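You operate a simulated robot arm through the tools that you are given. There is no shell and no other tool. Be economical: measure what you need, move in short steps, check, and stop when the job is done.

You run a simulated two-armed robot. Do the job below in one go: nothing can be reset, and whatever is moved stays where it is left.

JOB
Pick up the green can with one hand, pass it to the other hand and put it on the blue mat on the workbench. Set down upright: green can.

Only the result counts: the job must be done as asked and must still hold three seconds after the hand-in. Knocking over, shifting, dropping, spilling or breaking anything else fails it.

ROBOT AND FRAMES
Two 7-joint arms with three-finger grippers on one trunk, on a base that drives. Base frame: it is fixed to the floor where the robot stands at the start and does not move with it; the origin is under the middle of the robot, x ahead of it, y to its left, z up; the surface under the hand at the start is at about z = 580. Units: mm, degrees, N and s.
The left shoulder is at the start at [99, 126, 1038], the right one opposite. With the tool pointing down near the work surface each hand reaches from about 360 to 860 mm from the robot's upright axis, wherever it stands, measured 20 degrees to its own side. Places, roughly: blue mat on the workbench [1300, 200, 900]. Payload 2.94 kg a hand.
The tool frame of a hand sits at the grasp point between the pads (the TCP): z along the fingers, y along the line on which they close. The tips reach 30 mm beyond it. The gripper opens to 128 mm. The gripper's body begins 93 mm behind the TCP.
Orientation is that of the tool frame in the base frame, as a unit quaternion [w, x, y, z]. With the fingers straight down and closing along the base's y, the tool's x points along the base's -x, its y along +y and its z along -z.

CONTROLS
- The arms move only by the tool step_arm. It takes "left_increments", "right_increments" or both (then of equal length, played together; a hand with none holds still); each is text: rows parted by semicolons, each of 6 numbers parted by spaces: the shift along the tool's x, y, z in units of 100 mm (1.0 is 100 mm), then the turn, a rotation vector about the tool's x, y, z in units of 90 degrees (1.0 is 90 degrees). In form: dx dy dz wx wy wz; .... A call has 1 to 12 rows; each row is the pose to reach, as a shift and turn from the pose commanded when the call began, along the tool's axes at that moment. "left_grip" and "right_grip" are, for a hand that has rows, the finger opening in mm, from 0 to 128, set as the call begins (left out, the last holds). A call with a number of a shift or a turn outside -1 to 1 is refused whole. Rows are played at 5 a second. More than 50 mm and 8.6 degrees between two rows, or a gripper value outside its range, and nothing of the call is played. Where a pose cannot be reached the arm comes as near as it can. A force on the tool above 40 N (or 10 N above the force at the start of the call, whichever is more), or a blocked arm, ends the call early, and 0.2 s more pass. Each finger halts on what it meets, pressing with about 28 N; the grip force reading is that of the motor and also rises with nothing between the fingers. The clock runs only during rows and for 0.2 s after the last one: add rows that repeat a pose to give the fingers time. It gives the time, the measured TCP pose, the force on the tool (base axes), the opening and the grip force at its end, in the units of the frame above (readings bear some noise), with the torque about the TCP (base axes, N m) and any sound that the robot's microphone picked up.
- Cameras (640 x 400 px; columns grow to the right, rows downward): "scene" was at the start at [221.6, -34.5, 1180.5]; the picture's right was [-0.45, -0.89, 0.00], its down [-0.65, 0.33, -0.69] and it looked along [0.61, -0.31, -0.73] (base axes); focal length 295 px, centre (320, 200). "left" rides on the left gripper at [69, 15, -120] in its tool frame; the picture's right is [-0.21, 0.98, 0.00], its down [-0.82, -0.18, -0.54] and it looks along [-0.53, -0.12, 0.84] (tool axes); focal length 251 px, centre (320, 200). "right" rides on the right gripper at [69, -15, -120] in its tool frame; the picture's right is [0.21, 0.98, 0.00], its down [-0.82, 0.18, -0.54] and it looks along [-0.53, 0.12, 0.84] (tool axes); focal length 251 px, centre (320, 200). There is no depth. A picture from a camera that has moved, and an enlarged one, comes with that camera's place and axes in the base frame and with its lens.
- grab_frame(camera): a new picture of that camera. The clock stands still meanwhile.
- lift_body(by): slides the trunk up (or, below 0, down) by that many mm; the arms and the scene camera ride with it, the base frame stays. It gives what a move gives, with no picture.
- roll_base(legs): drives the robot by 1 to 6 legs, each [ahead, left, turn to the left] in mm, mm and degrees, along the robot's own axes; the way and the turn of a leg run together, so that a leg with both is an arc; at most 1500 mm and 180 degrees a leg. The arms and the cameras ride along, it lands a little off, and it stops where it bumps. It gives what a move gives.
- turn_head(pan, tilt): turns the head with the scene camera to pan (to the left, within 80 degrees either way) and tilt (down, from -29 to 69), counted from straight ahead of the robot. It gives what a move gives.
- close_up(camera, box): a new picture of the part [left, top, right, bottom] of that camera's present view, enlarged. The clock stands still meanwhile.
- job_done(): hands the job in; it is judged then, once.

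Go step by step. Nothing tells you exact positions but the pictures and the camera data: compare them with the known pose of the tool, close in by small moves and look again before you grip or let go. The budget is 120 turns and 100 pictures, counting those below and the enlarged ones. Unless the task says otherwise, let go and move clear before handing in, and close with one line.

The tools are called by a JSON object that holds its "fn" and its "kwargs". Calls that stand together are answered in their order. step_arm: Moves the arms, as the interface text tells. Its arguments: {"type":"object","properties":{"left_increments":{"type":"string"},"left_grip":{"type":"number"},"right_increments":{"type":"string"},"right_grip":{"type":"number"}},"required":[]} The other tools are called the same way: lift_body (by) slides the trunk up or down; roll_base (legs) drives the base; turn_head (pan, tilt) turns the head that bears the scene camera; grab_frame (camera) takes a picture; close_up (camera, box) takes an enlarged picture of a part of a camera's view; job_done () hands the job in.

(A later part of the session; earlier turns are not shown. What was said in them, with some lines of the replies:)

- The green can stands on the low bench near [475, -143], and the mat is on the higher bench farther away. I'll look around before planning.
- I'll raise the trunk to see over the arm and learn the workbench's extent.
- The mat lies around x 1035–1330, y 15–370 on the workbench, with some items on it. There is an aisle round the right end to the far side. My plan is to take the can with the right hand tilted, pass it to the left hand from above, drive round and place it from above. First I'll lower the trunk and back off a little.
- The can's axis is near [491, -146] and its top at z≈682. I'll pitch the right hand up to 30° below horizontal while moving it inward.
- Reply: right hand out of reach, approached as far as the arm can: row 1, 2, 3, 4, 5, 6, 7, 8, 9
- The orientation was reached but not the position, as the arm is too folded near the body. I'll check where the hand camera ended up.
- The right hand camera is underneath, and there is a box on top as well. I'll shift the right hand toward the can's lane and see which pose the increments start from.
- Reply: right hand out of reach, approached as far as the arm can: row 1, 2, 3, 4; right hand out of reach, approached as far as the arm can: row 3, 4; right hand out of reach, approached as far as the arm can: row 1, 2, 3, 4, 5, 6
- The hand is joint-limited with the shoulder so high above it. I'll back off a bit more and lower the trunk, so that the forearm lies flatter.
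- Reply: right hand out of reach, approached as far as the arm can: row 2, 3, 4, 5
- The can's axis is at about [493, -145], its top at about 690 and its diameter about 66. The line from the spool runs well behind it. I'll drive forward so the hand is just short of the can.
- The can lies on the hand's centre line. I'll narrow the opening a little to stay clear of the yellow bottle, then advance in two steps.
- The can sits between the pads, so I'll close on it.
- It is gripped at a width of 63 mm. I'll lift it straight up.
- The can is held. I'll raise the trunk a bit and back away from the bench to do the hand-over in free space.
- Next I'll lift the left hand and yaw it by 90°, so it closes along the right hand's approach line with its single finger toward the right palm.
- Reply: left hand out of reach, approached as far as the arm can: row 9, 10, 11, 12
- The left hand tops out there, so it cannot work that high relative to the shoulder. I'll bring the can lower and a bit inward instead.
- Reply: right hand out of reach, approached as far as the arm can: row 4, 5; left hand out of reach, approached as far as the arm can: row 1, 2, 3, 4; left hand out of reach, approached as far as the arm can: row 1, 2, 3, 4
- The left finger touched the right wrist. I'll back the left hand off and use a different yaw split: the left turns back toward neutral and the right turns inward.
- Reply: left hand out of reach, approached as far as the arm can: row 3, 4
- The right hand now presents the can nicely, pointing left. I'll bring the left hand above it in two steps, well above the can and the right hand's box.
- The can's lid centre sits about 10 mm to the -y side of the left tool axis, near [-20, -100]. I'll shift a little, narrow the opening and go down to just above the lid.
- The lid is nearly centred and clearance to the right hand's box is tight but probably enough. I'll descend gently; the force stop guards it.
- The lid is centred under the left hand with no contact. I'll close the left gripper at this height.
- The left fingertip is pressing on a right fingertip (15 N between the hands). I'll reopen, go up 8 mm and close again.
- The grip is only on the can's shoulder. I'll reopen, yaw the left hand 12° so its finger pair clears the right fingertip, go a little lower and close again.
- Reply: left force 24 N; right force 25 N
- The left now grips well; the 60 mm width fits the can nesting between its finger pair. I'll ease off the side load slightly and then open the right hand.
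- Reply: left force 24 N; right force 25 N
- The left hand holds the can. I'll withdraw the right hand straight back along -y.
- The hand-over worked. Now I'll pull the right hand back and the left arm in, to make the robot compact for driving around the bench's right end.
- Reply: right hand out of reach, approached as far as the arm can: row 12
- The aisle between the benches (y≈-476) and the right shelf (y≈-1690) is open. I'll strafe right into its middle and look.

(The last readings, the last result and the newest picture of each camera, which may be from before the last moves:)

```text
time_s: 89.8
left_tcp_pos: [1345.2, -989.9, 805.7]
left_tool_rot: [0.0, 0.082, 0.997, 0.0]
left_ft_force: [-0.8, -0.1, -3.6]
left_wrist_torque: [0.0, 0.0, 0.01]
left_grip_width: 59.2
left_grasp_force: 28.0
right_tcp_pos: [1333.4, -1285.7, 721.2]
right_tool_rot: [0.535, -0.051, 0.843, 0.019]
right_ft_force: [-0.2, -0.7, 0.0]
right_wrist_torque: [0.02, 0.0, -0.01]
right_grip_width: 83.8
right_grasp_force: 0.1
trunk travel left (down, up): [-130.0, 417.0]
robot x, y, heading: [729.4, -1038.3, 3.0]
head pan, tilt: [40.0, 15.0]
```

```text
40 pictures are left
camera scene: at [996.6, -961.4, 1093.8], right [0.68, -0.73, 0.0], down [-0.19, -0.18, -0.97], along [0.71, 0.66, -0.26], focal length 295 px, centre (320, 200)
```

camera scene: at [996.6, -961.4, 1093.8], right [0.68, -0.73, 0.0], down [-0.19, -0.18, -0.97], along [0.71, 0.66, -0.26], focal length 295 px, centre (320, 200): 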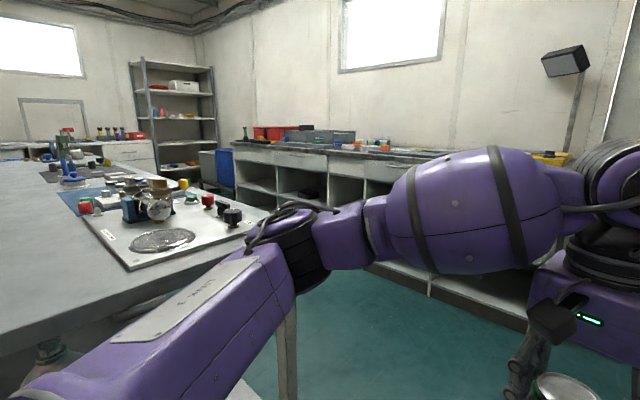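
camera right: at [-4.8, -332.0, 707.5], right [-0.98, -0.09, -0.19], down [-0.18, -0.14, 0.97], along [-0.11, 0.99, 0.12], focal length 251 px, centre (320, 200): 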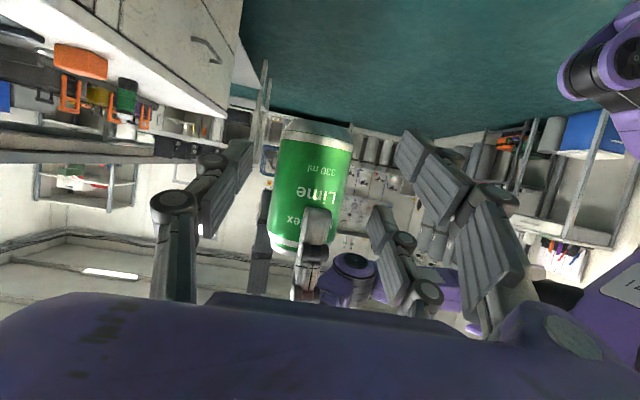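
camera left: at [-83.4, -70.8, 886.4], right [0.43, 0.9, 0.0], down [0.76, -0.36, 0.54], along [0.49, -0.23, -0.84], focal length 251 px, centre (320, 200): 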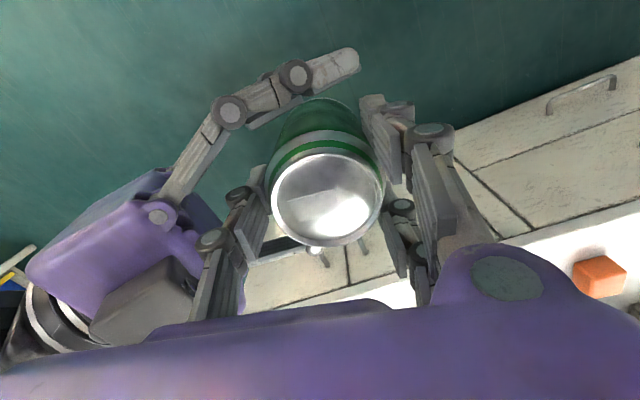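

The back edge of the workbench is at x≈1385 and the far counters begin near x≈2650. I'll drive on to x≈2000, turn around in the wide spot and raise the trunk.

{"fn": "roll_base", "kwargs": {"legs": [[1270, -50, -3]]}}

{"fn": "roll_base", "kwargs": {"legs": [[0, 0, 90]]}}

{"fn": "lift_body", "kwargs": {"by": 400}}

{"fn": "turn_head", "kwargs": {"pan": 40, "tilt": 30}}

{"fn": "grab_frame", "kwargs": {"camera": "scene"}}

{"fn": "turn_head", "kwargs": {"pan": -30, "tilt": 30}}

{"fn": "grab_frame", "kwargs": {"camera": "scene"}}

```text
time_s: 96.3
left_tcp_pos: [2629.2, -1062.2, 806.1]
left_tool_rot: [0.0, 0.12, 0.993, -0.001]
left_ft_force: [-0.1, -0.6, -2.7]
left_wrist_torque: [-0.04, 0.0, -0.04]
left_grip_width: 59.2
left_grasp_force: 27.9
right_tcp_pos: [2596.0, -1357.9, 721.1]
right_tool_rot: [0.535, -0.019, 0.845, -0.001]
right_ft_force: [0.1, 0.0, -0.6]
right_wrist_torque: [-0.02, 0.0, 0.06]
right_grip_width: 84.3
right_grasp_force: 0.1
trunk travel left (down, up): [-130.0, 417.0]
robot x, y, heading: [2013.8, -1063.2, -1.2]
head pan, tilt: [40.0, 15.0]
```

```text
time_s: 98.8
left_tcp_pos: [2436.4, -619.2, 805.3]
left_tool_rot: [0.0, -0.282, 0.959, 0.001]
left_ft_force: [-0.9, -0.4, -3.3]
left_wrist_torque: [-0.01, 0.0, -0.01]
left_grip_width: 59.1
left_grasp_force: 27.9
right_tcp_pos: [2630.1, -853.1, 718.1]
right_tool_rot: [0.493, -0.344, 0.772, 0.204]
right_ft_force: [-1.2, -7.2, 2.5]
right_wrist_torque: [-0.05, -0.19, -0.41]
right_grip_width: 88.7
right_grasp_force: 3.9
trunk travel left (down, up): [-130.0, 417.0]
robot x, y, heading: [2014.9, -1066.7, 45.0]
head pan, tilt: [40.0, 15.0]
stopped in leg 1: the force on the tool passed its limit at 136 N (the readings are from after the stop); the commanded pose is now the measured one
```

```text
time_s: 100.4
left_tcp_pos: [2436.3, -619.2, 932.4]
left_tool_rot: [0.001, -0.281, 0.96, 0.002]
left_ft_force: [-0.6, -0.6, -4.1]
left_wrist_torque: [-0.03, -0.02, 0.01]
left_grip_width: 59.2
left_grasp_force: 28.1
right_tcp_pos: [2627.7, -857.6, 835.4]
right_tool_rot: [0.485, -0.343, 0.778, 0.202]
right_ft_force: [2.1, -2.0, -8.7]
right_wrist_torque: [0.27, 0.32, -0.03]
right_grip_width: 84.0
right_grasp_force: 0.2
trunk travel left (down, up): [-253.0, 294.0]
robot x, y, heading: [2016.8, -1067.6, 45.2]
head pan, tilt: [40.0, 15.0]
stopped: the force on the tool passed its limit at 56 N (the readings are from after the stop); the commanded pose is now the measured one
```

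```text
time_s: 101.2
left_tcp_pos: [2435.8, -619.9, 932.1]
left_tool_rot: [0.002, -0.282, 0.96, 0.003]
left_ft_force: [1.3, -0.2, -3.7]
left_wrist_torque: [-0.01, 0.03, -0.01]
left_grip_width: 59.1
left_grasp_force: 28.1
right_tcp_pos: [2626.6, -856.9, 836.5]
right_tool_rot: [0.486, -0.343, 0.778, 0.202]
right_ft_force: [-2.9, -5.2, -8.5]
right_wrist_torque: [0.31, 0.31, -0.28]
right_grip_width: 85.2
right_grasp_force: 0.8
trunk travel left (down, up): [-253.0, 294.0]
robot x, y, heading: [2013.2, -1068.0, 45.1]
head pan, tilt: [40.0, 30.0]
```

```text
39 pictures are left
camera scene: at [2129.3, -868.2, 1208.4], right [1.0, -0.08, 0.0], down [-0.04, -0.5, -0.87], along [0.07, 0.86, -0.5], focal length 295 px, centre (320, 200)
```

scene: 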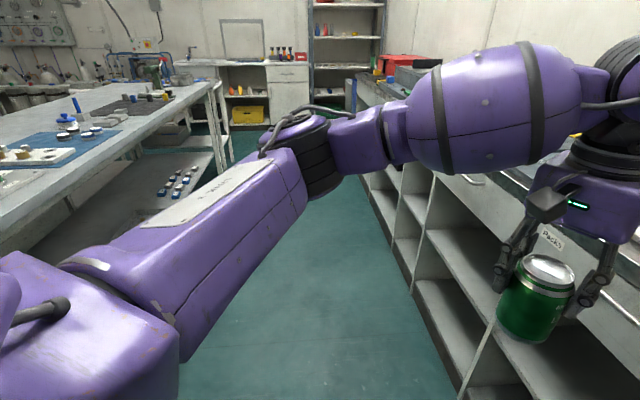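

```text
time_s: 102.6
left_tcp_pos: [2437.0, -620.3, 931.9]
left_tool_rot: [0.003, -0.281, 0.96, 0.002]
left_ft_force: [-0.3, -0.1, -3.1]
left_wrist_torque: [-0.03, -0.01, -0.01]
left_grip_width: 59.0
left_grasp_force: 28.4
right_tcp_pos: [2628.4, -856.5, 836.2]
right_tool_rot: [0.486, -0.343, 0.778, 0.203]
right_ft_force: [-4.3, -7.1, -13.0]
right_wrist_torque: [0.38, 0.45, -0.37]
right_grip_width: 84.8
right_grasp_force: 0.8
trunk travel left (down, up): [-253.0, 294.0]
robot x, y, heading: [2015.1, -1063.5, 45.3]
head pan, tilt: [-30.0, 30.0]
```

```text
38 pictures are left
camera scene: at [2209.3, -934.4, 1208.2], right [0.26, -0.96, 0.0], down [-0.48, -0.13, -0.87], along [0.83, 0.23, -0.5], focal length 295 px, centre (320, 200)
```

scene: 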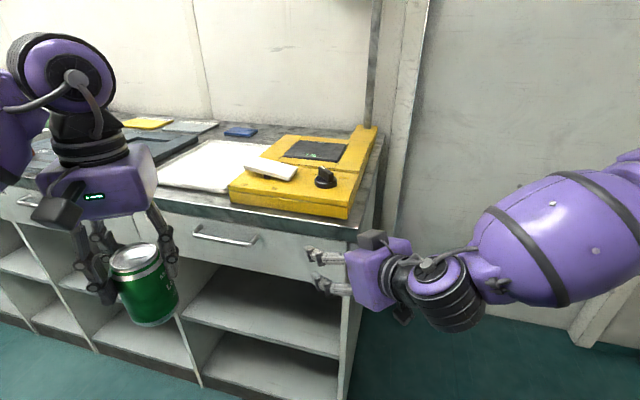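

The right fingertips caught the end of the far counter, so I must take more room. I'll lower the trunk slightly to relieve the contact, then back the base away from the counter.

{"fn": "lift_body", "kwargs": {"by": -40}}

{"fn": "roll_base", "kwargs": {"legs": [[-150, 150, 0]]}}

{"fn": "grab_frame", "kwargs": {"camera": "scene"}}

```text
time_s: 103.4
left_tcp_pos: [2435.3, -619.5, 893.0]
left_tool_rot: [0.003, -0.281, 0.96, 0.002]
left_ft_force: [0.2, -0.1, -3.0]
left_wrist_torque: [-0.02, -0.04, 0.04]
left_grip_width: 59.3
left_grasp_force: 28.1
right_tcp_pos: [2627.2, -856.8, 797.4]
right_tool_rot: [0.485, -0.344, 0.778, 0.203]
right_ft_force: [0.4, -1.0, -1.3]
right_wrist_torque: [0.06, -0.05, -0.01]
right_grip_width: 84.9
right_grasp_force: 0.4
trunk travel left (down, up): [-213.0, 334.0]
robot x, y, heading: [2015.4, -1066.4, 45.4]
head pan, tilt: [-30.0, 30.0]
```

```text
time_s: 105.4
left_tcp_pos: [2221.2, -622.8, 892.1]
left_tool_rot: [0.004, -0.282, 0.959, 0.002]
left_ft_force: [-0.2, -0.1, -3.1]
left_wrist_torque: [-0.03, -0.02, 0.0]
left_grip_width: 59.2
left_grasp_force: 28.2
right_tcp_pos: [2413.3, -858.3, 798.2]
right_tool_rot: [0.487, -0.344, 0.777, 0.203]
right_ft_force: [0.3, 0.0, 0.1]
right_wrist_torque: [0.03, 0.02, -0.02]
right_grip_width: 83.9
right_grasp_force: 0.1
trunk travel left (down, up): [-213.0, 334.0]
robot x, y, heading: [1798.6, -1068.1, 45.4]
head pan, tilt: [-30.0, 30.0]
```

```text
37 pictures are left
camera scene: at [2003.1, -927.9, 1165.5], right [0.27, -0.96, 0.0], down [-0.48, -0.13, -0.87], along [0.83, 0.23, -0.5], focal length 295 px, centre (320, 200)
```

scene: 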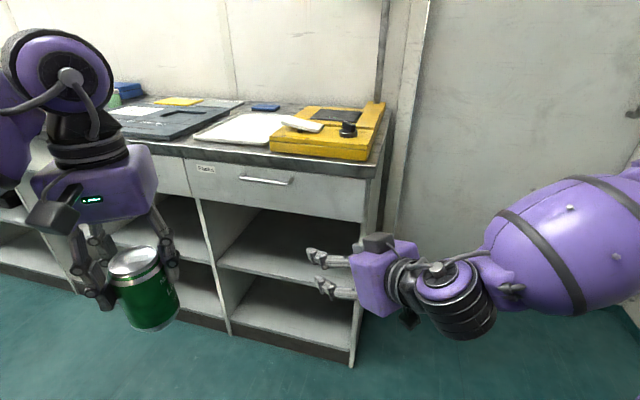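

{"fn": "lift_body", "kwargs": {"by": 320}}

{"fn": "roll_base", "kwargs": {"legs": [[0, 0, 134.5]]}}

```text
time_s: 108.5
left_tcp_pos: [2221.0, -622.3, 1211.1]
left_tool_rot: [0.002, -0.283, 0.959, 0.001]
left_ft_force: [0.0, 0.5, -3.5]
left_wrist_torque: [0.03, 0.0, -0.01]
left_grip_width: 59.4
left_grasp_force: 28.1
right_tcp_pos: [2413.4, -858.8, 1116.2]
right_tool_rot: [0.486, -0.345, 0.777, 0.203]
right_ft_force: [0.5, -0.3, 0.2]
right_wrist_torque: [0.04, 0.03, -0.01]
right_grip_width: 84.2
right_grasp_force: 0.1
trunk travel left (down, up): [-533.0, 14.0]
robot x, y, heading: [1802.4, -1071.3, 45.4]
head pan, tilt: [-30.0, 30.0]
```

```text
time_s: 114.4
left_tcp_pos: [1189.7, -1048.3, 1212.0]
left_tool_rot: [0.0, 0.99, -0.138, -0.003]
left_ft_force: [0.6, 0.7, -3.2]
left_wrist_torque: [0.05, 0.02, 0.04]
left_grip_width: 59.3
left_grasp_force: 27.9
right_tcp_pos: [1241.4, -746.5, 1118.4]
right_tool_rot: [-0.016, 0.85, -0.008, -0.527]
right_ft_force: [0.1, 0.1, 0.5]
right_wrist_torque: [0.0, -0.02, 0.0]
right_grip_width: 84.2
right_grasp_force: 0.0
trunk travel left (down, up): [-533.0, 14.0]
robot x, y, heading: [1801.4, -1067.8, 176.4]
head pan, tilt: [-30.0, 30.0]
```

I've turned around. I'll back off from the bench so the arms clear it, then strafe along to the mat.

{"fn": "roll_base", "kwargs": {"legs": [[-240, 0, 3]]}}

{"fn": "turn_head", "kwargs": {"pan": -35, "tilt": 35}}

{"fn": "grab_frame", "kwargs": {"camera": "scene"}}

```text
time_s: 116.1
left_tcp_pos: [1425.1, -1090.4, 1212.0]
left_tool_rot: [0.0, 0.994, -0.11, -0.002]
left_ft_force: [0.2, 0.6, -4.0]
left_wrist_torque: [0.02, 0.0, -0.01]
left_grip_width: 59.3
left_grasp_force: 27.9
right_tcp_pos: [1457.8, -786.1, 1115.7]
right_tool_rot: [-0.002, 0.85, 0.016, -0.527]
right_ft_force: [-0.4, 0.5, 0.6]
right_wrist_torque: [-0.02, -0.02, -0.02]
right_grip_width: 83.9
right_grasp_force: 0.1
trunk travel left (down, up): [-533.0, 14.0]
robot x, y, heading: [2035.6, -1076.1, 179.9]
head pan, tilt: [-30.0, 30.0]
```

```text
time_s: 116.8
left_tcp_pos: [1425.0, -1090.0, 1213.4]
left_tool_rot: [0.001, 0.994, -0.11, -0.003]
left_ft_force: [0.8, -0.4, -3.7]
left_wrist_torque: [0.04, -0.01, -0.02]
left_grip_width: 59.5
left_grasp_force: 28.0
right_tcp_pos: [1458.0, -786.9, 1117.3]
right_tool_rot: [-0.001, 0.849, 0.017, -0.527]
right_ft_force: [0.1, 1.0, 0.1]
right_wrist_torque: [-0.01, 0.02, 0.01]
right_grip_width: 83.8
right_grasp_force: 0.1
trunk travel left (down, up): [-533.0, 14.0]
robot x, y, heading: [2037.8, -1080.5, 179.8]
head pan, tilt: [-35.0, 35.0]
```

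```text
36 pictures are left
camera scene: at [1945.4, -1024.0, 1499.2], right [0.58, 0.82, 0.0], down [0.47, -0.33, -0.82], along [-0.67, 0.47, -0.57], focal length 295 px, centre (320, 200)
```

scene: 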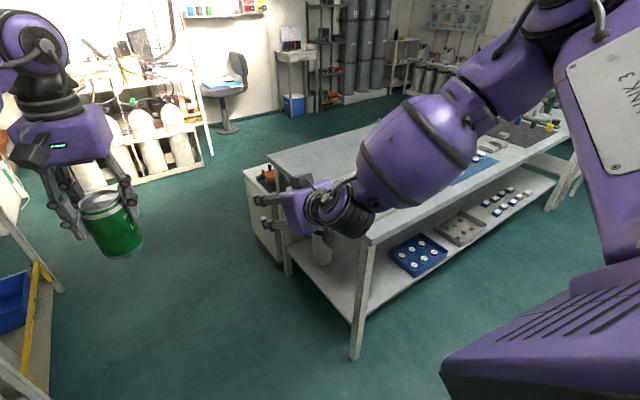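

{"fn": "roll_base", "kwargs": {"legs": [[0, -1380, 0]]}}

{"fn": "turn_head", "kwargs": {"pan": 0, "tilt": 38}}

{"fn": "grab_frame", "kwargs": {"camera": "scene"}}

{"fn": "grab_frame", "kwargs": {"camera": "right"}}

```text
time_s: 129.1
left_tcp_pos: [1449.4, 309.0, 1211.7]
left_tool_rot: [0.001, 0.992, -0.127, -0.002]
left_ft_force: [-0.2, 0.4, -3.1]
left_wrist_torque: [-0.02, 0.0, -0.02]
left_grip_width: 59.0
left_grasp_force: 28.2
right_tcp_pos: [1491.8, 611.1, 1116.7]
right_tool_rot: [-0.009, 0.849, 0.003, -0.528]
right_ft_force: [-0.4, -0.7, -0.1]
right_wrist_torque: [-0.02, 0.01, 0.02]
right_grip_width: 83.9
right_grasp_force: 0.1
trunk travel left (down, up): [-533.0, 14.0]
robot x, y, heading: [2061.9, 306.0, 178.2]
head pan, tilt: [-35.0, 35.0]
```

```text
time_s: 130.1
left_tcp_pos: [1449.1, 308.8, 1211.7]
left_tool_rot: [0.0, 0.992, -0.127, -0.003]
left_ft_force: [0.3, -1.2, -3.9]
left_wrist_torque: [-0.01, -0.01, 0.01]
left_grip_width: 59.1
left_grasp_force: 27.7
right_tcp_pos: [1491.5, 611.4, 1117.1]
right_tool_rot: [-0.009, 0.85, 0.003, -0.527]
right_ft_force: [0.7, -0.6, -0.1]
right_wrist_torque: [0.03, 0.03, -0.03]
right_grip_width: 84.0
right_grasp_force: 0.1
trunk travel left (down, up): [-533.0, 14.0]
robot x, y, heading: [2058.1, 306.7, 178.2]
head pan, tilt: [0.0, 38.0]
```

```text
35 pictures are left
camera scene: at [1955.4, 308.9, 1494.6], right [0.03, 1.0, 0.0], down [0.62, -0.02, -0.79], along [-0.79, 0.03, -0.62], focal length 295 px, centre (320, 200)
```

scene: 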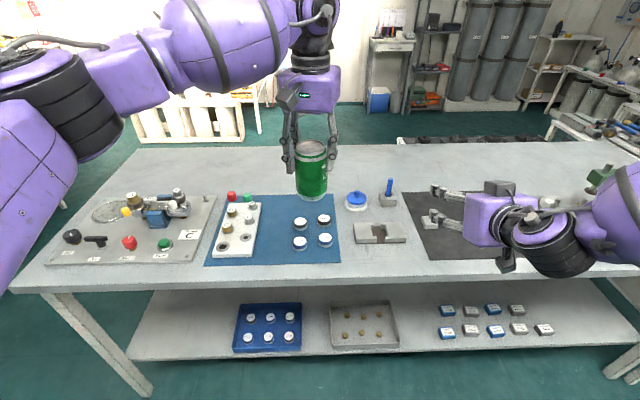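

```text
34 pictures are left
camera right: at [1629.8, 626.6, 1109.9], right [0.09, -0.97, -0.21], down [0.12, -0.2, 0.97], along [-0.99, -0.11, 0.1], focal length 251 px, centre (320, 200)
```

right: 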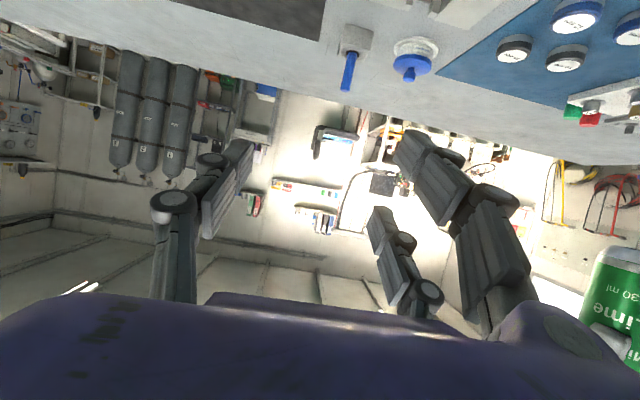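

From here the mat is clear: x≈1176–1457, y≈36–380, with a panel on its low-y side and four discs on its high-y side. A free spot is at about [1240, 215], so I'll drive 150 mm closer.

{"fn": "roll_base", "kwargs": {"legs": [[150, 0, 1.5]]}}

{"fn": "grab_frame", "kwargs": {"camera": "scene"}}

{"fn": "grab_frame", "kwargs": {"camera": "left"}}

```text
time_s: 131.4
left_tcp_pos: [1303.3, 293.3, 1213.5]
left_tool_rot: [0.001, 0.994, -0.112, -0.005]
left_ft_force: [0.3, -0.3, -2.9]
left_wrist_torque: [0.02, 0.02, -0.03]
left_grip_width: 59.0
left_grasp_force: 27.8
right_tcp_pos: [1338.7, 596.4, 1119.5]
right_tool_rot: [-0.001, 0.849, 0.016, -0.527]
right_ft_force: [-0.2, 0.3, -0.7]
right_wrist_torque: [-0.04, 0.03, -0.02]
right_grip_width: 84.3
right_grasp_force: 0.2
trunk travel left (down, up): [-533.0, 14.0]
robot x, y, heading: [1913.3, 304.3, 179.6]
head pan, tilt: [0.0, 38.0]
```

```text
33 pictures are left
camera scene: at [1810.2, 308.5, 1494.9], right [0.0, 1.0, 0.0], down [0.61, 0.0, -0.79], along [-0.79, 0.0, -0.61], focal length 295 px, centre (320, 200)
```

scene: 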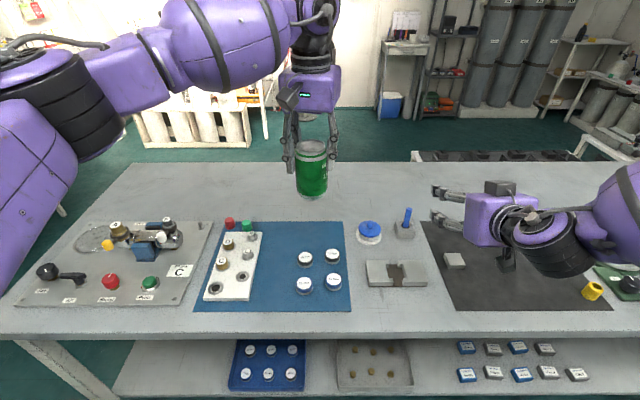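

```text
32 pictures are left
camera left: at [1368.7, 263.7, 1333.0], right [-0.43, -0.9, 0.0], down [-0.76, 0.36, 0.55], along [-0.5, 0.23, -0.84], focal length 251 px, centre (320, 200)
```

left: 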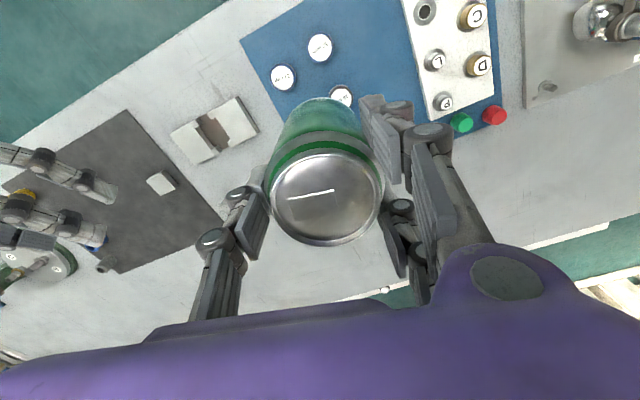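

{"fn": "step_arm", "kwargs": {"left_increments": "-0.14 0.25 0.1 0 0 0; -0.28 0.5 0.2 0 0 0; -0.43 0.75 0.3 0 0 0; -0.56 0.99 0.4 0 0 0; -0.56 0.99 0.4 0 0 0"}}

{"fn": "grab_frame", "kwargs": {"camera": "scene"}}

{"fn": "grab_frame", "kwargs": {"camera": "left"}}

```text
time_s: 132.7
left_tcp_pos: [1225.9, 209.6, 1172.2]
left_tool_rot: [0.0, 0.994, -0.112, -0.003]
left_ft_force: [-0.3, -0.6, -3.9]
left_wrist_torque: [0.06, 0.0, 0.01]
left_grip_width: 59.0
left_grasp_force: 27.9
right_tcp_pos: [1337.7, 597.0, 1117.4]
right_tool_rot: [-0.002, 0.85, 0.015, -0.527]
right_ft_force: [1.6, -0.4, -0.7]
right_wrist_torque: [-0.01, 0.02, 0.01]
right_grip_width: 84.1
right_grasp_force: 0.1
trunk travel left (down, up): [-533.0, 14.0]
robot x, y, heading: [1913.9, 309.5, 180.0]
head pan, tilt: [0.0, 38.0]
```

```text
31 pictures are left
camera scene: at [1808.0, 308.9, 1494.6], right [0.0, 1.0, 0.0], down [0.62, 0.0, -0.79], along [-0.79, 0.0, -0.62], focal length 295 px, centre (320, 200)
```

scene: 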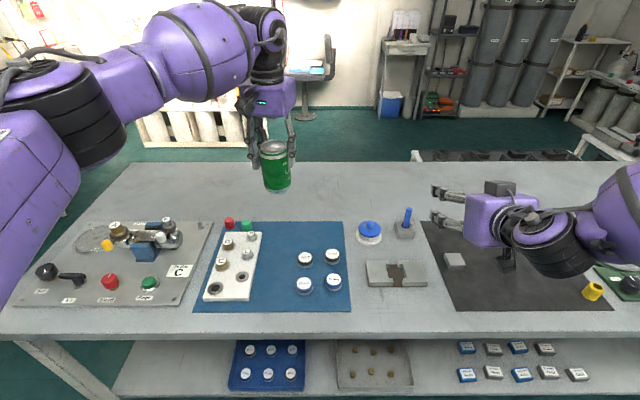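

```text
30 pictures are left
camera left: at [1289.4, 179.4, 1292.2], right [-0.43, -0.9, 0.0], down [-0.76, 0.36, 0.55], along [-0.49, 0.23, -0.84], focal length 251 px, centre (320, 200)
```

left: 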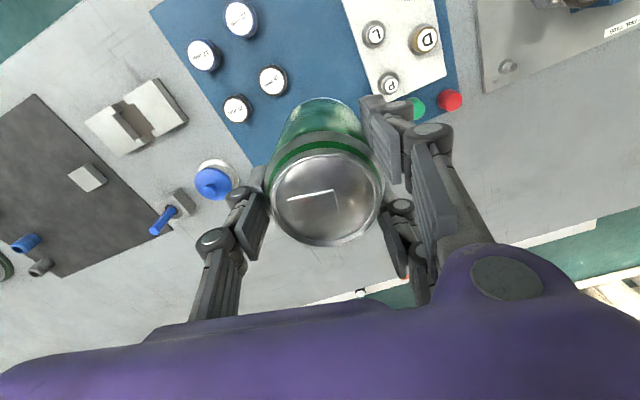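

The can is over the free part of the mat. I'll check its tilt before going down.

{"fn": "close_up", "kwargs": {"camera": "scene", "box": [216, 110, 344, 210]}}

{"fn": "step_arm", "kwargs": {"left_increments": "0 0 0.4 0 0 0; 0 0.02 0.8 0 0 0; 0 0.04 1.0 0 0 0; 0 0.04 1.0 0 0 0"}}

{"fn": "grab_frame", "kwargs": {"camera": "scene"}}

{"fn": "close_up", "kwargs": {"camera": "scene", "box": [200, 150, 360, 250]}}

```text
4.00 times, centred on (280, 160) of scene
camera zoom: at [1808.0, 308.9, 1494.6], right [0.0, 1.0, 0.0], down [0.62, 0.0, -0.79], along [-0.79, 0.0, -0.62], focal length 1179 px, centre (480, 360)
```

zoom: 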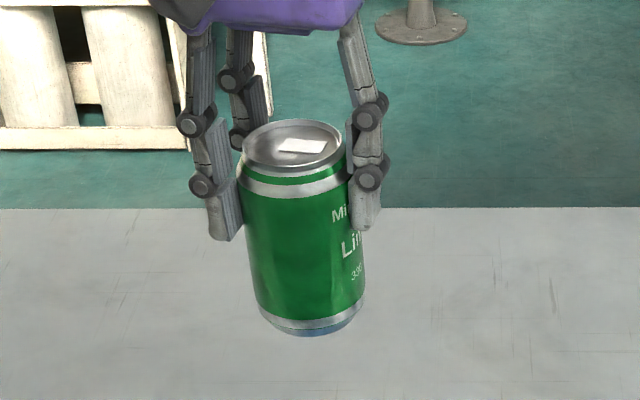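

```text
time_s: 133.7
left_tcp_pos: [1222.5, 206.7, 1073.5]
left_tool_rot: [0.001, 0.994, -0.112, -0.004]
left_ft_force: [1.4, -0.6, -3.0]
left_wrist_torque: [0.03, 0.02, -0.01]
left_grip_width: 58.9
left_grasp_force: 27.8
right_tcp_pos: [1336.8, 598.1, 1118.7]
right_tool_rot: [-0.002, 0.85, 0.016, -0.527]
right_ft_force: [-0.8, -0.3, 0.5]
right_wrist_torque: [0.02, 0.01, 0.05]
right_grip_width: 83.8
right_grasp_force: 0.1
trunk travel left (down, up): [-533.0, 14.0]
robot x, y, heading: [1911.4, 306.5, 179.8]
head pan, tilt: [0.0, 38.0]
```

```text
28 pictures are left
camera scene: at [1807.7, 308.5, 1494.6], right [0.0, 1.0, 0.0], down [0.62, 0.0, -0.79], along [-0.79, 0.0, -0.62], focal length 295 px, centre (320, 200)
```

scene: 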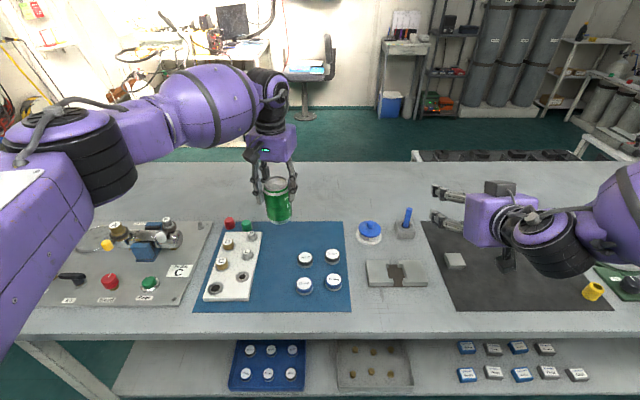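

```text
4.00 times, centred on (280, 200) of scene
camera zoom: at [1807.7, 308.5, 1494.6], right [0.0, 1.0, 0.0], down [0.62, 0.0, -0.79], along [-0.79, 0.0, -0.62], focal length 1179 px, centre (480, 200)
```

zoom: 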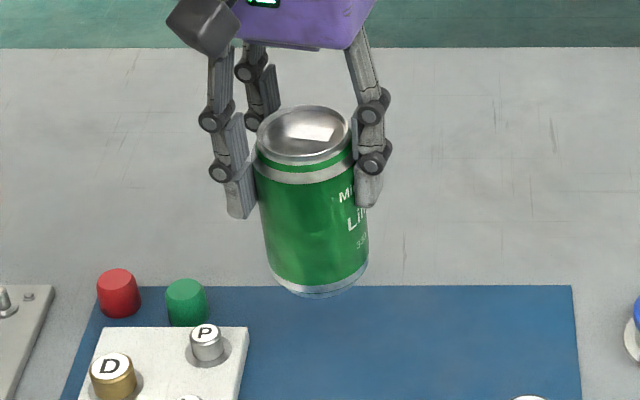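

The can hangs vertical to within a degree. I'll lower it to just above the mat.

{"fn": "step_arm", "kwargs": {"left_increments": "0 0 0.25 0 0 0; 0 0 0.5 0 0 0; 0 0 0.62 0 0 0; 0 0 0.62 0 0 0"}}

{"fn": "close_up", "kwargs": {"camera": "scene", "box": [180, 170, 372, 290]}}

```text
time_s: 134.7
left_tcp_pos: [1222.7, 205.2, 1011.4]
left_tool_rot: [0.001, 0.994, -0.113, -0.003]
left_ft_force: [-0.2, 0.3, -3.3]
left_wrist_torque: [0.02, -0.01, 0.01]
left_grip_width: 58.9
left_grasp_force: 27.9
right_tcp_pos: [1336.4, 596.5, 1117.6]
right_tool_rot: [-0.002, 0.85, 0.016, -0.527]
right_ft_force: [-0.2, 0.1, -0.3]
right_wrist_torque: [0.0, 0.04, 0.04]
right_grip_width: 84.1
right_grasp_force: 0.1
trunk travel left (down, up): [-533.0, 14.0]
robot x, y, heading: [1914.4, 304.6, 179.7]
head pan, tilt: [0.0, 38.0]
```

```text
3.33 times, centred on (276, 230) of scene
camera zoom: at [1807.7, 308.5, 1494.6], right [0.0, 1.0, 0.0], down [0.62, 0.0, -0.79], along [-0.79, 0.0, -0.62], focal length 982 px, centre (467, 100)
```

zoom: 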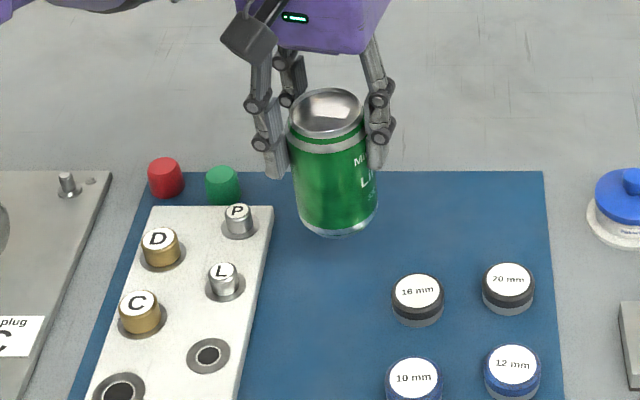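

{"fn": "step_arm", "kwargs": {"left_increments": "0 0 0.04 0 0 0; 0 0 0.07 0 0 0; 0 0 0.1 0 0 0; 0 0 0.12 0 0 0"}}

{"fn": "close_up", "kwargs": {"camera": "scene", "box": [216, 180, 344, 260]}}

```text
time_s: 135.7
left_tcp_pos: [1223.0, 204.8, 1000.1]
left_tool_rot: [0.0, 0.994, -0.112, -0.003]
left_ft_force: [-0.8, -0.4, -2.7]
left_wrist_torque: [0.02, 0.0, -0.01]
left_grip_width: 58.7
left_grasp_force: 28.2
right_tcp_pos: [1336.6, 596.5, 1117.2]
right_tool_rot: [-0.002, 0.85, 0.015, -0.527]
right_ft_force: [-0.5, 0.6, 0.5]
right_wrist_torque: [-0.01, -0.01, -0.01]
right_grip_width: 83.7
right_grasp_force: 0.1
trunk travel left (down, up): [-533.0, 14.0]
robot x, y, heading: [1915.3, 308.0, 179.7]
head pan, tilt: [0.0, 38.0]
```

```text
5.00 times, centred on (280, 220) of scene
camera zoom: at [1807.6, 308.5, 1494.6], right [0.0, 1.0, 0.0], down [0.62, 0.0, -0.79], along [-0.79, 0.0, -0.62], focal length 1474 px, centre (520, 100)
```

zoom: 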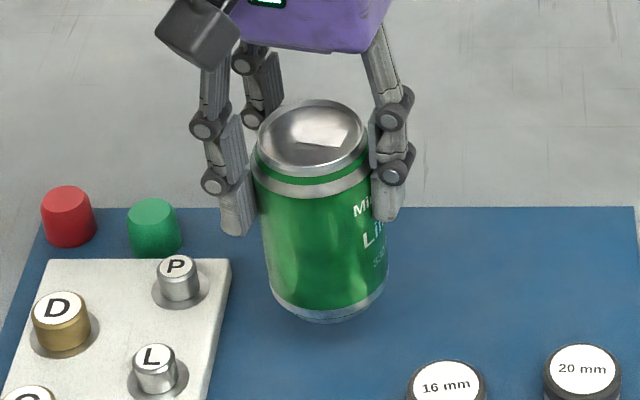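

No contact yet, so I'll keep lowering in fine steps.

{"fn": "step_arm", "kwargs": {"left_increments": "0 0 0.02 0 0 0; 0 0 0.04 0 0 0; 0 0 0.05 0 0 0; 0 0 0.05 0 0 0"}}

```text
time_s: 136.7
left_tcp_pos: [1222.9, 205.1, 993.2]
left_tool_rot: [0.0, 0.994, -0.112, -0.003]
left_ft_force: [0.2, -0.2, -3.5]
left_wrist_torque: [0.0, -0.01, -0.02]
left_grip_width: 59.0
left_grasp_force: 28.2
right_tcp_pos: [1336.7, 596.9, 1117.5]
right_tool_rot: [-0.002, 0.849, 0.015, -0.528]
right_ft_force: [-1.0, 0.7, -0.4]
right_wrist_torque: [-0.03, 0.02, -0.01]
right_grip_width: 83.9
right_grasp_force: 0.1
trunk travel left (down, up): [-533.0, 14.0]
robot x, y, heading: [1914.1, 304.2, 179.4]
head pan, tilt: [0.0, 38.0]
```

{"fn": "step_arm", "kwargs": {"left_increments": "0 0 0.02 0 0 0; 0 0 0.03 0 0 0; 0 0 0.04 0 0 0; 0 0 0.05 0 0 0; 0 0 0.05 0 0 0"}}

{"fn": "close_up", "kwargs": {"camera": "scene", "box": [216, 180, 344, 260]}}

```text
time_s: 137.8
left_tcp_pos: [1223.6, 206.7, 990.7]
left_tool_rot: [0.0, 0.994, -0.113, -0.002]
left_ft_force: [0.3, -0.2, -3.4]
left_wrist_torque: [0.01, -0.01, 0.03]
left_grip_width: 59.1
left_grasp_force: 27.8
right_tcp_pos: [1335.7, 596.0, 1117.1]
right_tool_rot: [-0.002, 0.85, 0.015, -0.527]
right_ft_force: [-0.6, 0.5, 0.4]
right_wrist_torque: [-0.04, 0.0, -0.01]
right_grip_width: 83.7
right_grasp_force: 0.0
trunk travel left (down, up): [-533.0, 14.0]
robot x, y, heading: [1913.1, 306.9, 179.8]
head pan, tilt: [0.0, 38.0]
```

```text
5.00 times, centred on (280, 220) of scene
camera zoom: at [1807.7, 308.5, 1494.6], right [0.0, 1.0, 0.0], down [0.62, 0.0, -0.79], along [-0.79, 0.0, -0.62], focal length 1474 px, centre (520, 100)
```

zoom: 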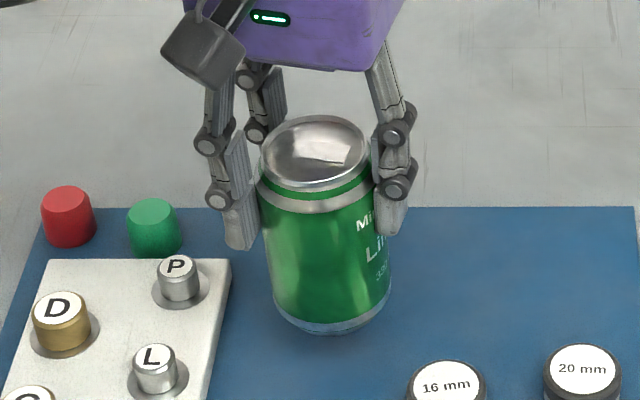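

{"fn": "step_arm", "kwargs": {"left_increments": "0 0 0.02 0 0 0; 0 0 0.04 0 0 0; 0 0 0.06 0 0 0; 0 0 0.07 0 0 0; 0 0 0.07 0 0 0"}}

{"fn": "close_up", "kwargs": {"camera": "scene", "box": [216, 180, 344, 260]}}

```text
time_s: 139.1
left_tcp_pos: [1224.1, 205.9, 981.9]
left_tool_rot: [0.002, 0.994, -0.112, -0.003]
left_ft_force: [-0.6, -0.2, -3.9]
left_wrist_torque: [-0.01, -0.02, -0.01]
left_grip_width: 59.1
left_grasp_force: 28.1
right_tcp_pos: [1335.8, 597.1, 1117.9]
right_tool_rot: [-0.002, 0.85, 0.015, -0.527]
right_ft_force: [1.3, -0.4, 0.1]
right_wrist_torque: [0.0, -0.01, -0.04]
right_grip_width: 84.3
right_grasp_force: 0.1
trunk travel left (down, up): [-533.0, 14.0]
robot x, y, heading: [1916.9, 304.8, 179.7]
head pan, tilt: [0.0, 38.0]
```

```text
5.00 times, centred on (280, 220) of scene
camera zoom: at [1807.7, 308.5, 1494.6], right [0.0, 1.0, 0.0], down [0.62, 0.0, -0.79], along [-0.79, 0.0, -0.62], focal length 1474 px, centre (520, 100)
```

zoom: 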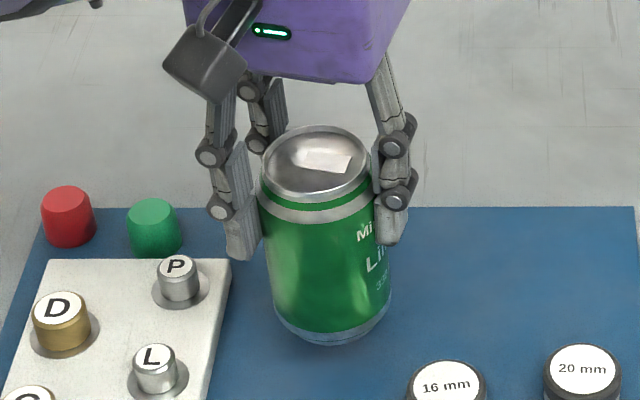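

{"fn": "step_arm", "kwargs": {"left_increments": "0 0 0.02 0 0 0; 0 0 0.04 0 0 0; 0 0 0.06 0 0 0; 0 0 0.08 0 0 0; 0 0 0.08 0 0 0"}}

{"fn": "close_up", "kwargs": {"camera": "scene", "box": [216, 180, 344, 260]}}

```text
time_s: 140.2
left_tcp_pos: [1222.7, 206.1, 973.6]
left_tool_rot: [0.0, 0.994, -0.112, -0.002]
left_ft_force: [-0.4, 0.4, -3.3]
left_wrist_torque: [-0.02, -0.01, -0.01]
left_grip_width: 59.2
left_grasp_force: 27.9
right_tcp_pos: [1335.5, 597.0, 1117.5]
right_tool_rot: [-0.002, 0.849, 0.015, -0.528]
right_ft_force: [-0.3, -0.1, -0.3]
right_wrist_torque: [-0.03, 0.01, 0.01]
right_grip_width: 84.0
right_grasp_force: 0.1
trunk travel left (down, up): [-533.0, 14.0]
robot x, y, heading: [1914.9, 304.1, 179.5]
head pan, tilt: [0.0, 38.0]
```

```text
5.00 times, centred on (280, 220) of scene
camera zoom: at [1807.7, 308.5, 1494.6], right [0.0, 1.0, 0.0], down [0.62, 0.0, -0.79], along [-0.79, 0.0, -0.62], focal length 1474 px, centre (520, 100)
```

zoom: 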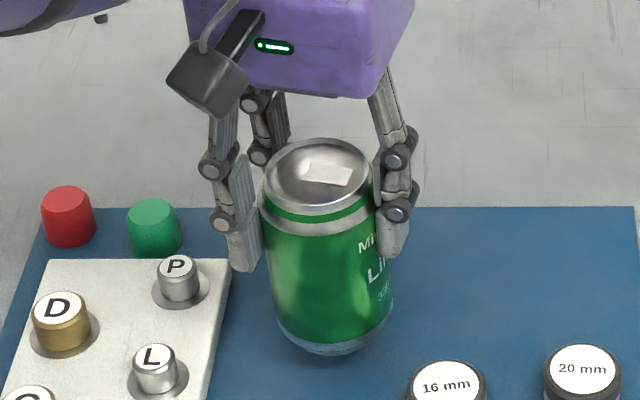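

{"fn": "step_arm", "kwargs": {"left_increments": "0 0 0.02 0 0 0; 0 0 0.04 0 0 0; 0 0 0.06 0 0 0; 0 0 0.08 0 0 0; 0 0 0.1 0 0 0; 0 0 0.12 0 0 0; 0 0 0.12 0 0 0"}}

{"fn": "close_up", "kwargs": {"camera": "scene", "box": [216, 180, 344, 260]}}

```text
time_s: 141.8
left_tcp_pos: [1223.2, 204.3, 961.5]
left_tool_rot: [0.001, 0.994, -0.112, -0.003]
left_ft_force: [-0.2, 0.3, -3.6]
left_wrist_torque: [0.0, 0.0, -0.01]
left_grip_width: 59.1
left_grasp_force: 28.1
right_tcp_pos: [1336.1, 597.4, 1116.2]
right_tool_rot: [-0.002, 0.85, 0.015, -0.527]
right_ft_force: [0.7, 0.5, -0.9]
right_wrist_torque: [0.0, 0.0, 0.0]
right_grip_width: 83.8
right_grasp_force: 0.0
trunk travel left (down, up): [-533.0, 14.0]
robot x, y, heading: [1918.4, 309.9, 179.7]
head pan, tilt: [0.0, 38.0]
```

```text
5.00 times, centred on (280, 220) of scene
camera zoom: at [1807.7, 308.5, 1494.6], right [0.0, 1.0, 0.0], down [0.62, 0.0, -0.79], along [-0.79, 0.0, -0.62], focal length 1474 px, centre (520, 100)
```

zoom: 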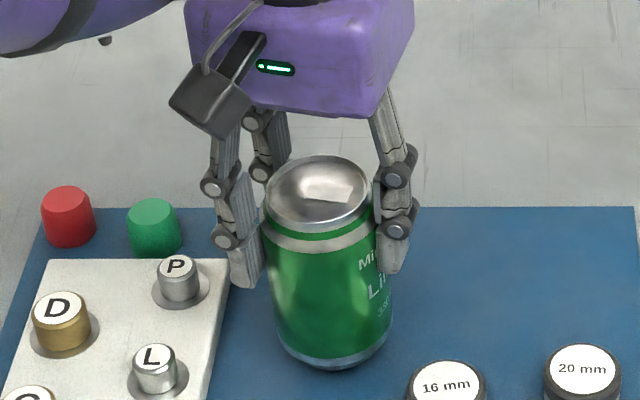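

Still no contact, so the mat lies lower than 900. I'll shift 15 mm away from the discs for more room and keep lowering.

{"fn": "step_arm", "kwargs": {"left_increments": "-0.07 0.03 0 0 0 0; -0.15 0.04 0 0 0 0; -0.15 0.04 0.03 0 0 0; -0.15 0.04 0.05 0 0 0; -0.15 0.04 0.07 0 0 0; -0.15 0.04 0.09 0 0 0; -0.15 0.04 0.11 0 0 0; -0.15 0.04 0.11 0 0 0"}}

{"fn": "close_up", "kwargs": {"camera": "scene", "box": [200, 180, 360, 290]}}

{"fn": "grab_frame", "kwargs": {"camera": "left"}}

```text
time_s: 143.7
left_tcp_pos: [1206.9, 205.4, 951.9]
left_tool_rot: [0.0, 0.994, -0.111, -0.004]
left_ft_force: [0.3, -0.8, 1.9]
left_wrist_torque: [-0.14, -0.13, 0.01]
left_grip_width: 59.2
left_grasp_force: 27.9
right_tcp_pos: [1337.0, 597.4, 1117.1]
right_tool_rot: [-0.001, 0.85, 0.017, -0.526]
right_ft_force: [0.5, 0.3, -0.1]
right_wrist_torque: [-0.02, 0.0, -0.03]
right_grip_width: 84.1
right_grasp_force: 0.1
trunk travel left (down, up): [-533.0, 14.0]
robot x, y, heading: [1914.5, 307.3, 179.6]
head pan, tilt: [0.0, 38.0]
```

```text
3.64 times, centred on (280, 235) of scene
camera zoom: at [1808.2, 308.5, 1494.7], right [0.0, 1.0, 0.0], down [0.62, 0.0, -0.79], along [-0.79, 0.0, -0.62], focal length 1072 px, centre (466, 73)
```

zoom: 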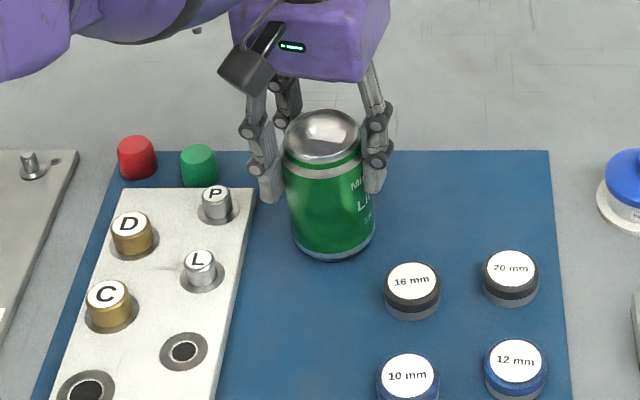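

```text
19 pictures are left
camera left: at [1271.9, 175.1, 1071.1], right [-0.43, -0.9, 0.0], down [-0.76, 0.36, 0.55], along [-0.5, 0.23, -0.84], focal length 251 px, centre (320, 200)
```

left: 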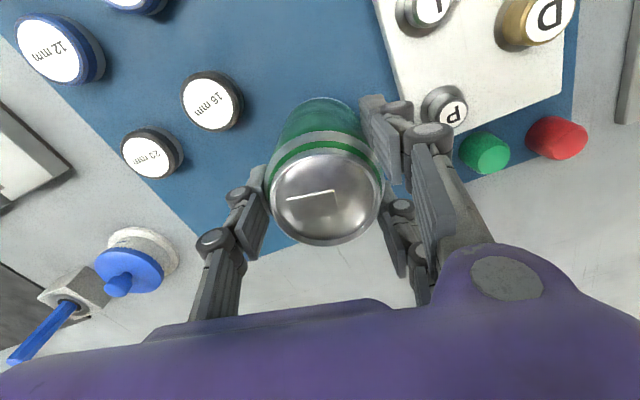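

Contact: the reading went from -3.5 to +1.9 N, so the can stands on the mat well inside its edges and clear of the items. I'll open the left hand.

{"fn": "step_arm", "kwargs": {"left_increments": "0 0 0.01 0 0 0; 0 0 0.01 0 0 0"}}

{"fn": "step_arm", "kwargs": {"left_increments": "0 0 0 0 0 0; 0 0 0 0 0 0; 0 0 0 0 0 0", "left_grip": 80}}

{"fn": "close_up", "kwargs": {"camera": "scene", "box": [200, 180, 360, 290]}}

{"fn": "grab_frame", "kwargs": {"camera": "left"}}

```text
time_s: 144.2
left_tcp_pos: [1207.3, 204.6, 952.3]
left_tool_rot: [0.002, 0.994, -0.112, -0.005]
left_ft_force: [-2.1, -0.2, 8.4]
left_wrist_torque: [-0.31, -0.13, -0.05]
left_grip_width: 58.9
left_grasp_force: 27.9
right_tcp_pos: [1335.7, 596.9, 1119.0]
right_tool_rot: [-0.001, 0.849, 0.016, -0.528]
right_ft_force: [0.4, -0.4, -0.7]
right_wrist_torque: [0.01, 0.05, -0.02]
right_grip_width: 84.0
right_grasp_force: 0.1
trunk travel left (down, up): [-533.0, 14.0]
robot x, y, heading: [1919.9, 304.2, 179.6]
head pan, tilt: [0.0, 38.0]
```

```text
time_s: 145.1
left_tcp_pos: [1207.6, 205.5, 949.9]
left_tool_rot: [0.001, 0.994, -0.112, -0.003]
left_ft_force: [0.8, -0.4, -0.5]
left_wrist_torque: [0.01, 0.0, -0.01]
left_grip_width: 79.9
left_grasp_force: 0.1
right_tcp_pos: [1336.3, 597.2, 1118.1]
right_tool_rot: [-0.002, 0.85, 0.015, -0.527]
right_ft_force: [0.9, 1.3, 0.0]
right_wrist_torque: [-0.05, 0.03, -0.04]
right_grip_width: 84.3
right_grasp_force: 0.1
trunk travel left (down, up): [-533.0, 14.0]
robot x, y, heading: [1916.8, 306.4, 179.7]
head pan, tilt: [0.0, 38.0]
```

```text
3.64 times, centred on (280, 235) of scene
camera zoom: at [1807.8, 308.5, 1494.6], right [0.0, 1.0, 0.0], down [0.62, 0.0, -0.79], along [-0.79, 0.0, -0.62], focal length 1072 px, centre (466, 73)
```

zoom: 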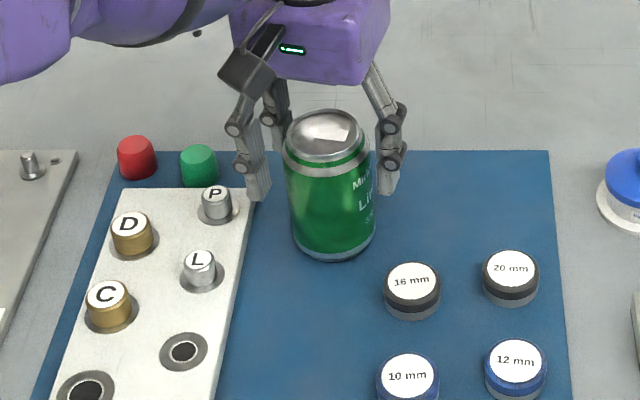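

```text
17 pictures are left
camera left: at [1272.2, 175.2, 1069.0], right [-0.43, -0.9, 0.0], down [-0.76, 0.36, 0.55], along [-0.49, 0.23, -0.84], focal length 251 px, centre (320, 200)
```

left: 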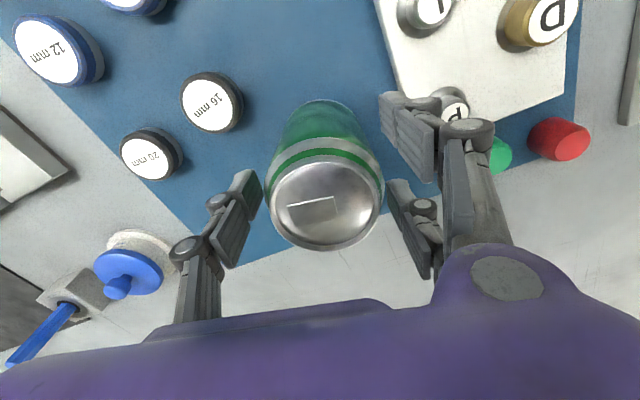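

The can stands free and upright. I'll raise the left hand straight up.

{"fn": "step_arm", "kwargs": {"left_increments": "0 0 -0.2 0 0 0; 0 0 -0.4 0 0 0; 0 0 -0.6 0 0 0; 0 0 -0.8 0 0 0; 0 0 -1.0 0 0 0; 0 0 -1.0 0 0 0"}}

{"fn": "step_arm", "kwargs": {"left_increments": "0 0 -0.3 0 0 0; 0 0 -0.6 0 0 0; 0 0 -0.9 0 0 0; 0 0 -0.9 0 0 0"}}

{"fn": "grab_frame", "kwargs": {"camera": "scene"}}

{"fn": "close_up", "kwargs": {"camera": "scene", "box": [180, 180, 372, 310]}}

```text
time_s: 146.4
left_tcp_pos: [1208.8, 205.8, 1050.4]
left_tool_rot: [0.001, 0.994, -0.111, -0.004]
left_ft_force: [-0.5, 0.2, 0.6]
left_wrist_torque: [0.0, 0.0, -0.01]
left_grip_width: 79.9
left_grasp_force: 0.0
right_tcp_pos: [1335.3, 597.0, 1116.9]
right_tool_rot: [-0.002, 0.849, 0.015, -0.528]
right_ft_force: [0.3, -0.1, -0.1]
right_wrist_torque: [-0.02, -0.02, -0.01]
right_grip_width: 83.9
right_grasp_force: 0.0
trunk travel left (down, up): [-533.0, 14.0]
robot x, y, heading: [1912.5, 307.0, 179.4]
head pan, tilt: [0.0, 38.0]
```

```text
time_s: 147.4
left_tcp_pos: [1208.5, 204.5, 1142.0]
left_tool_rot: [0.0, 0.994, -0.112, -0.002]
left_ft_force: [-0.2, -0.1, -0.1]
left_wrist_torque: [-0.03, -0.02, -0.02]
left_grip_width: 80.1
left_grasp_force: 0.0
right_tcp_pos: [1335.7, 597.4, 1116.4]
right_tool_rot: [-0.002, 0.849, 0.015, -0.528]
right_ft_force: [0.7, -0.4, -0.5]
right_wrist_torque: [-0.02, -0.01, 0.01]
right_grip_width: 83.5
right_grasp_force: 0.1
trunk travel left (down, up): [-533.0, 14.0]
robot x, y, heading: [1916.2, 306.6, 179.9]
head pan, tilt: [0.0, 38.0]
```

```text
16 pictures are left
camera scene: at [1807.8, 308.4, 1494.5], right [0.0, 1.0, 0.0], down [0.62, 0.0, -0.79], along [-0.79, 0.0, -0.62], focal length 295 px, centre (320, 200)
```

scene: 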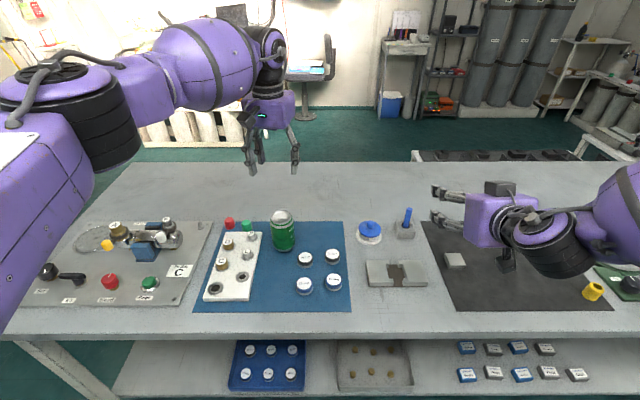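

```text
3.08 times, centred on (276, 245) of scene
camera zoom: at [1807.8, 308.4, 1494.5], right [0.0, 1.0, 0.0], down [0.62, 0.0, -0.79], along [-0.79, 0.0, -0.62], focal length 907 px, centre (455, 62)
```

zoom: 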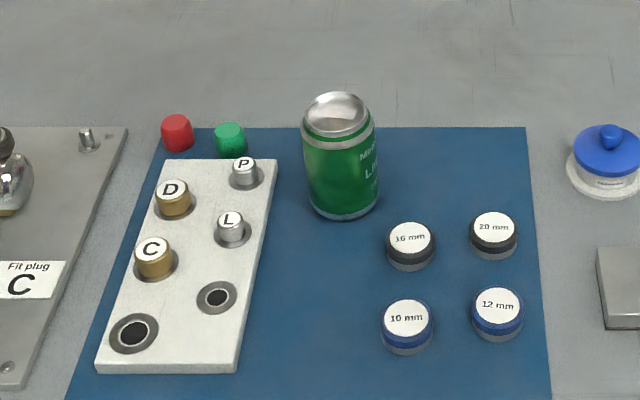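

The can stands upright on the blue mat, both hands are clear, and nothing else on the mat has moved. I'm handing the job in.

{"fn": "job_done", "kwargs": {}}

```text
The job is handed in.
```

The green can is standing upright on the blue mat. The right hand picked it up and passed it to the left hand, which set it down and moved clear. On the way, the right fingertips hit the end of the far counter hard (136 N); in the pictures nothing there looked shifted or damaged.
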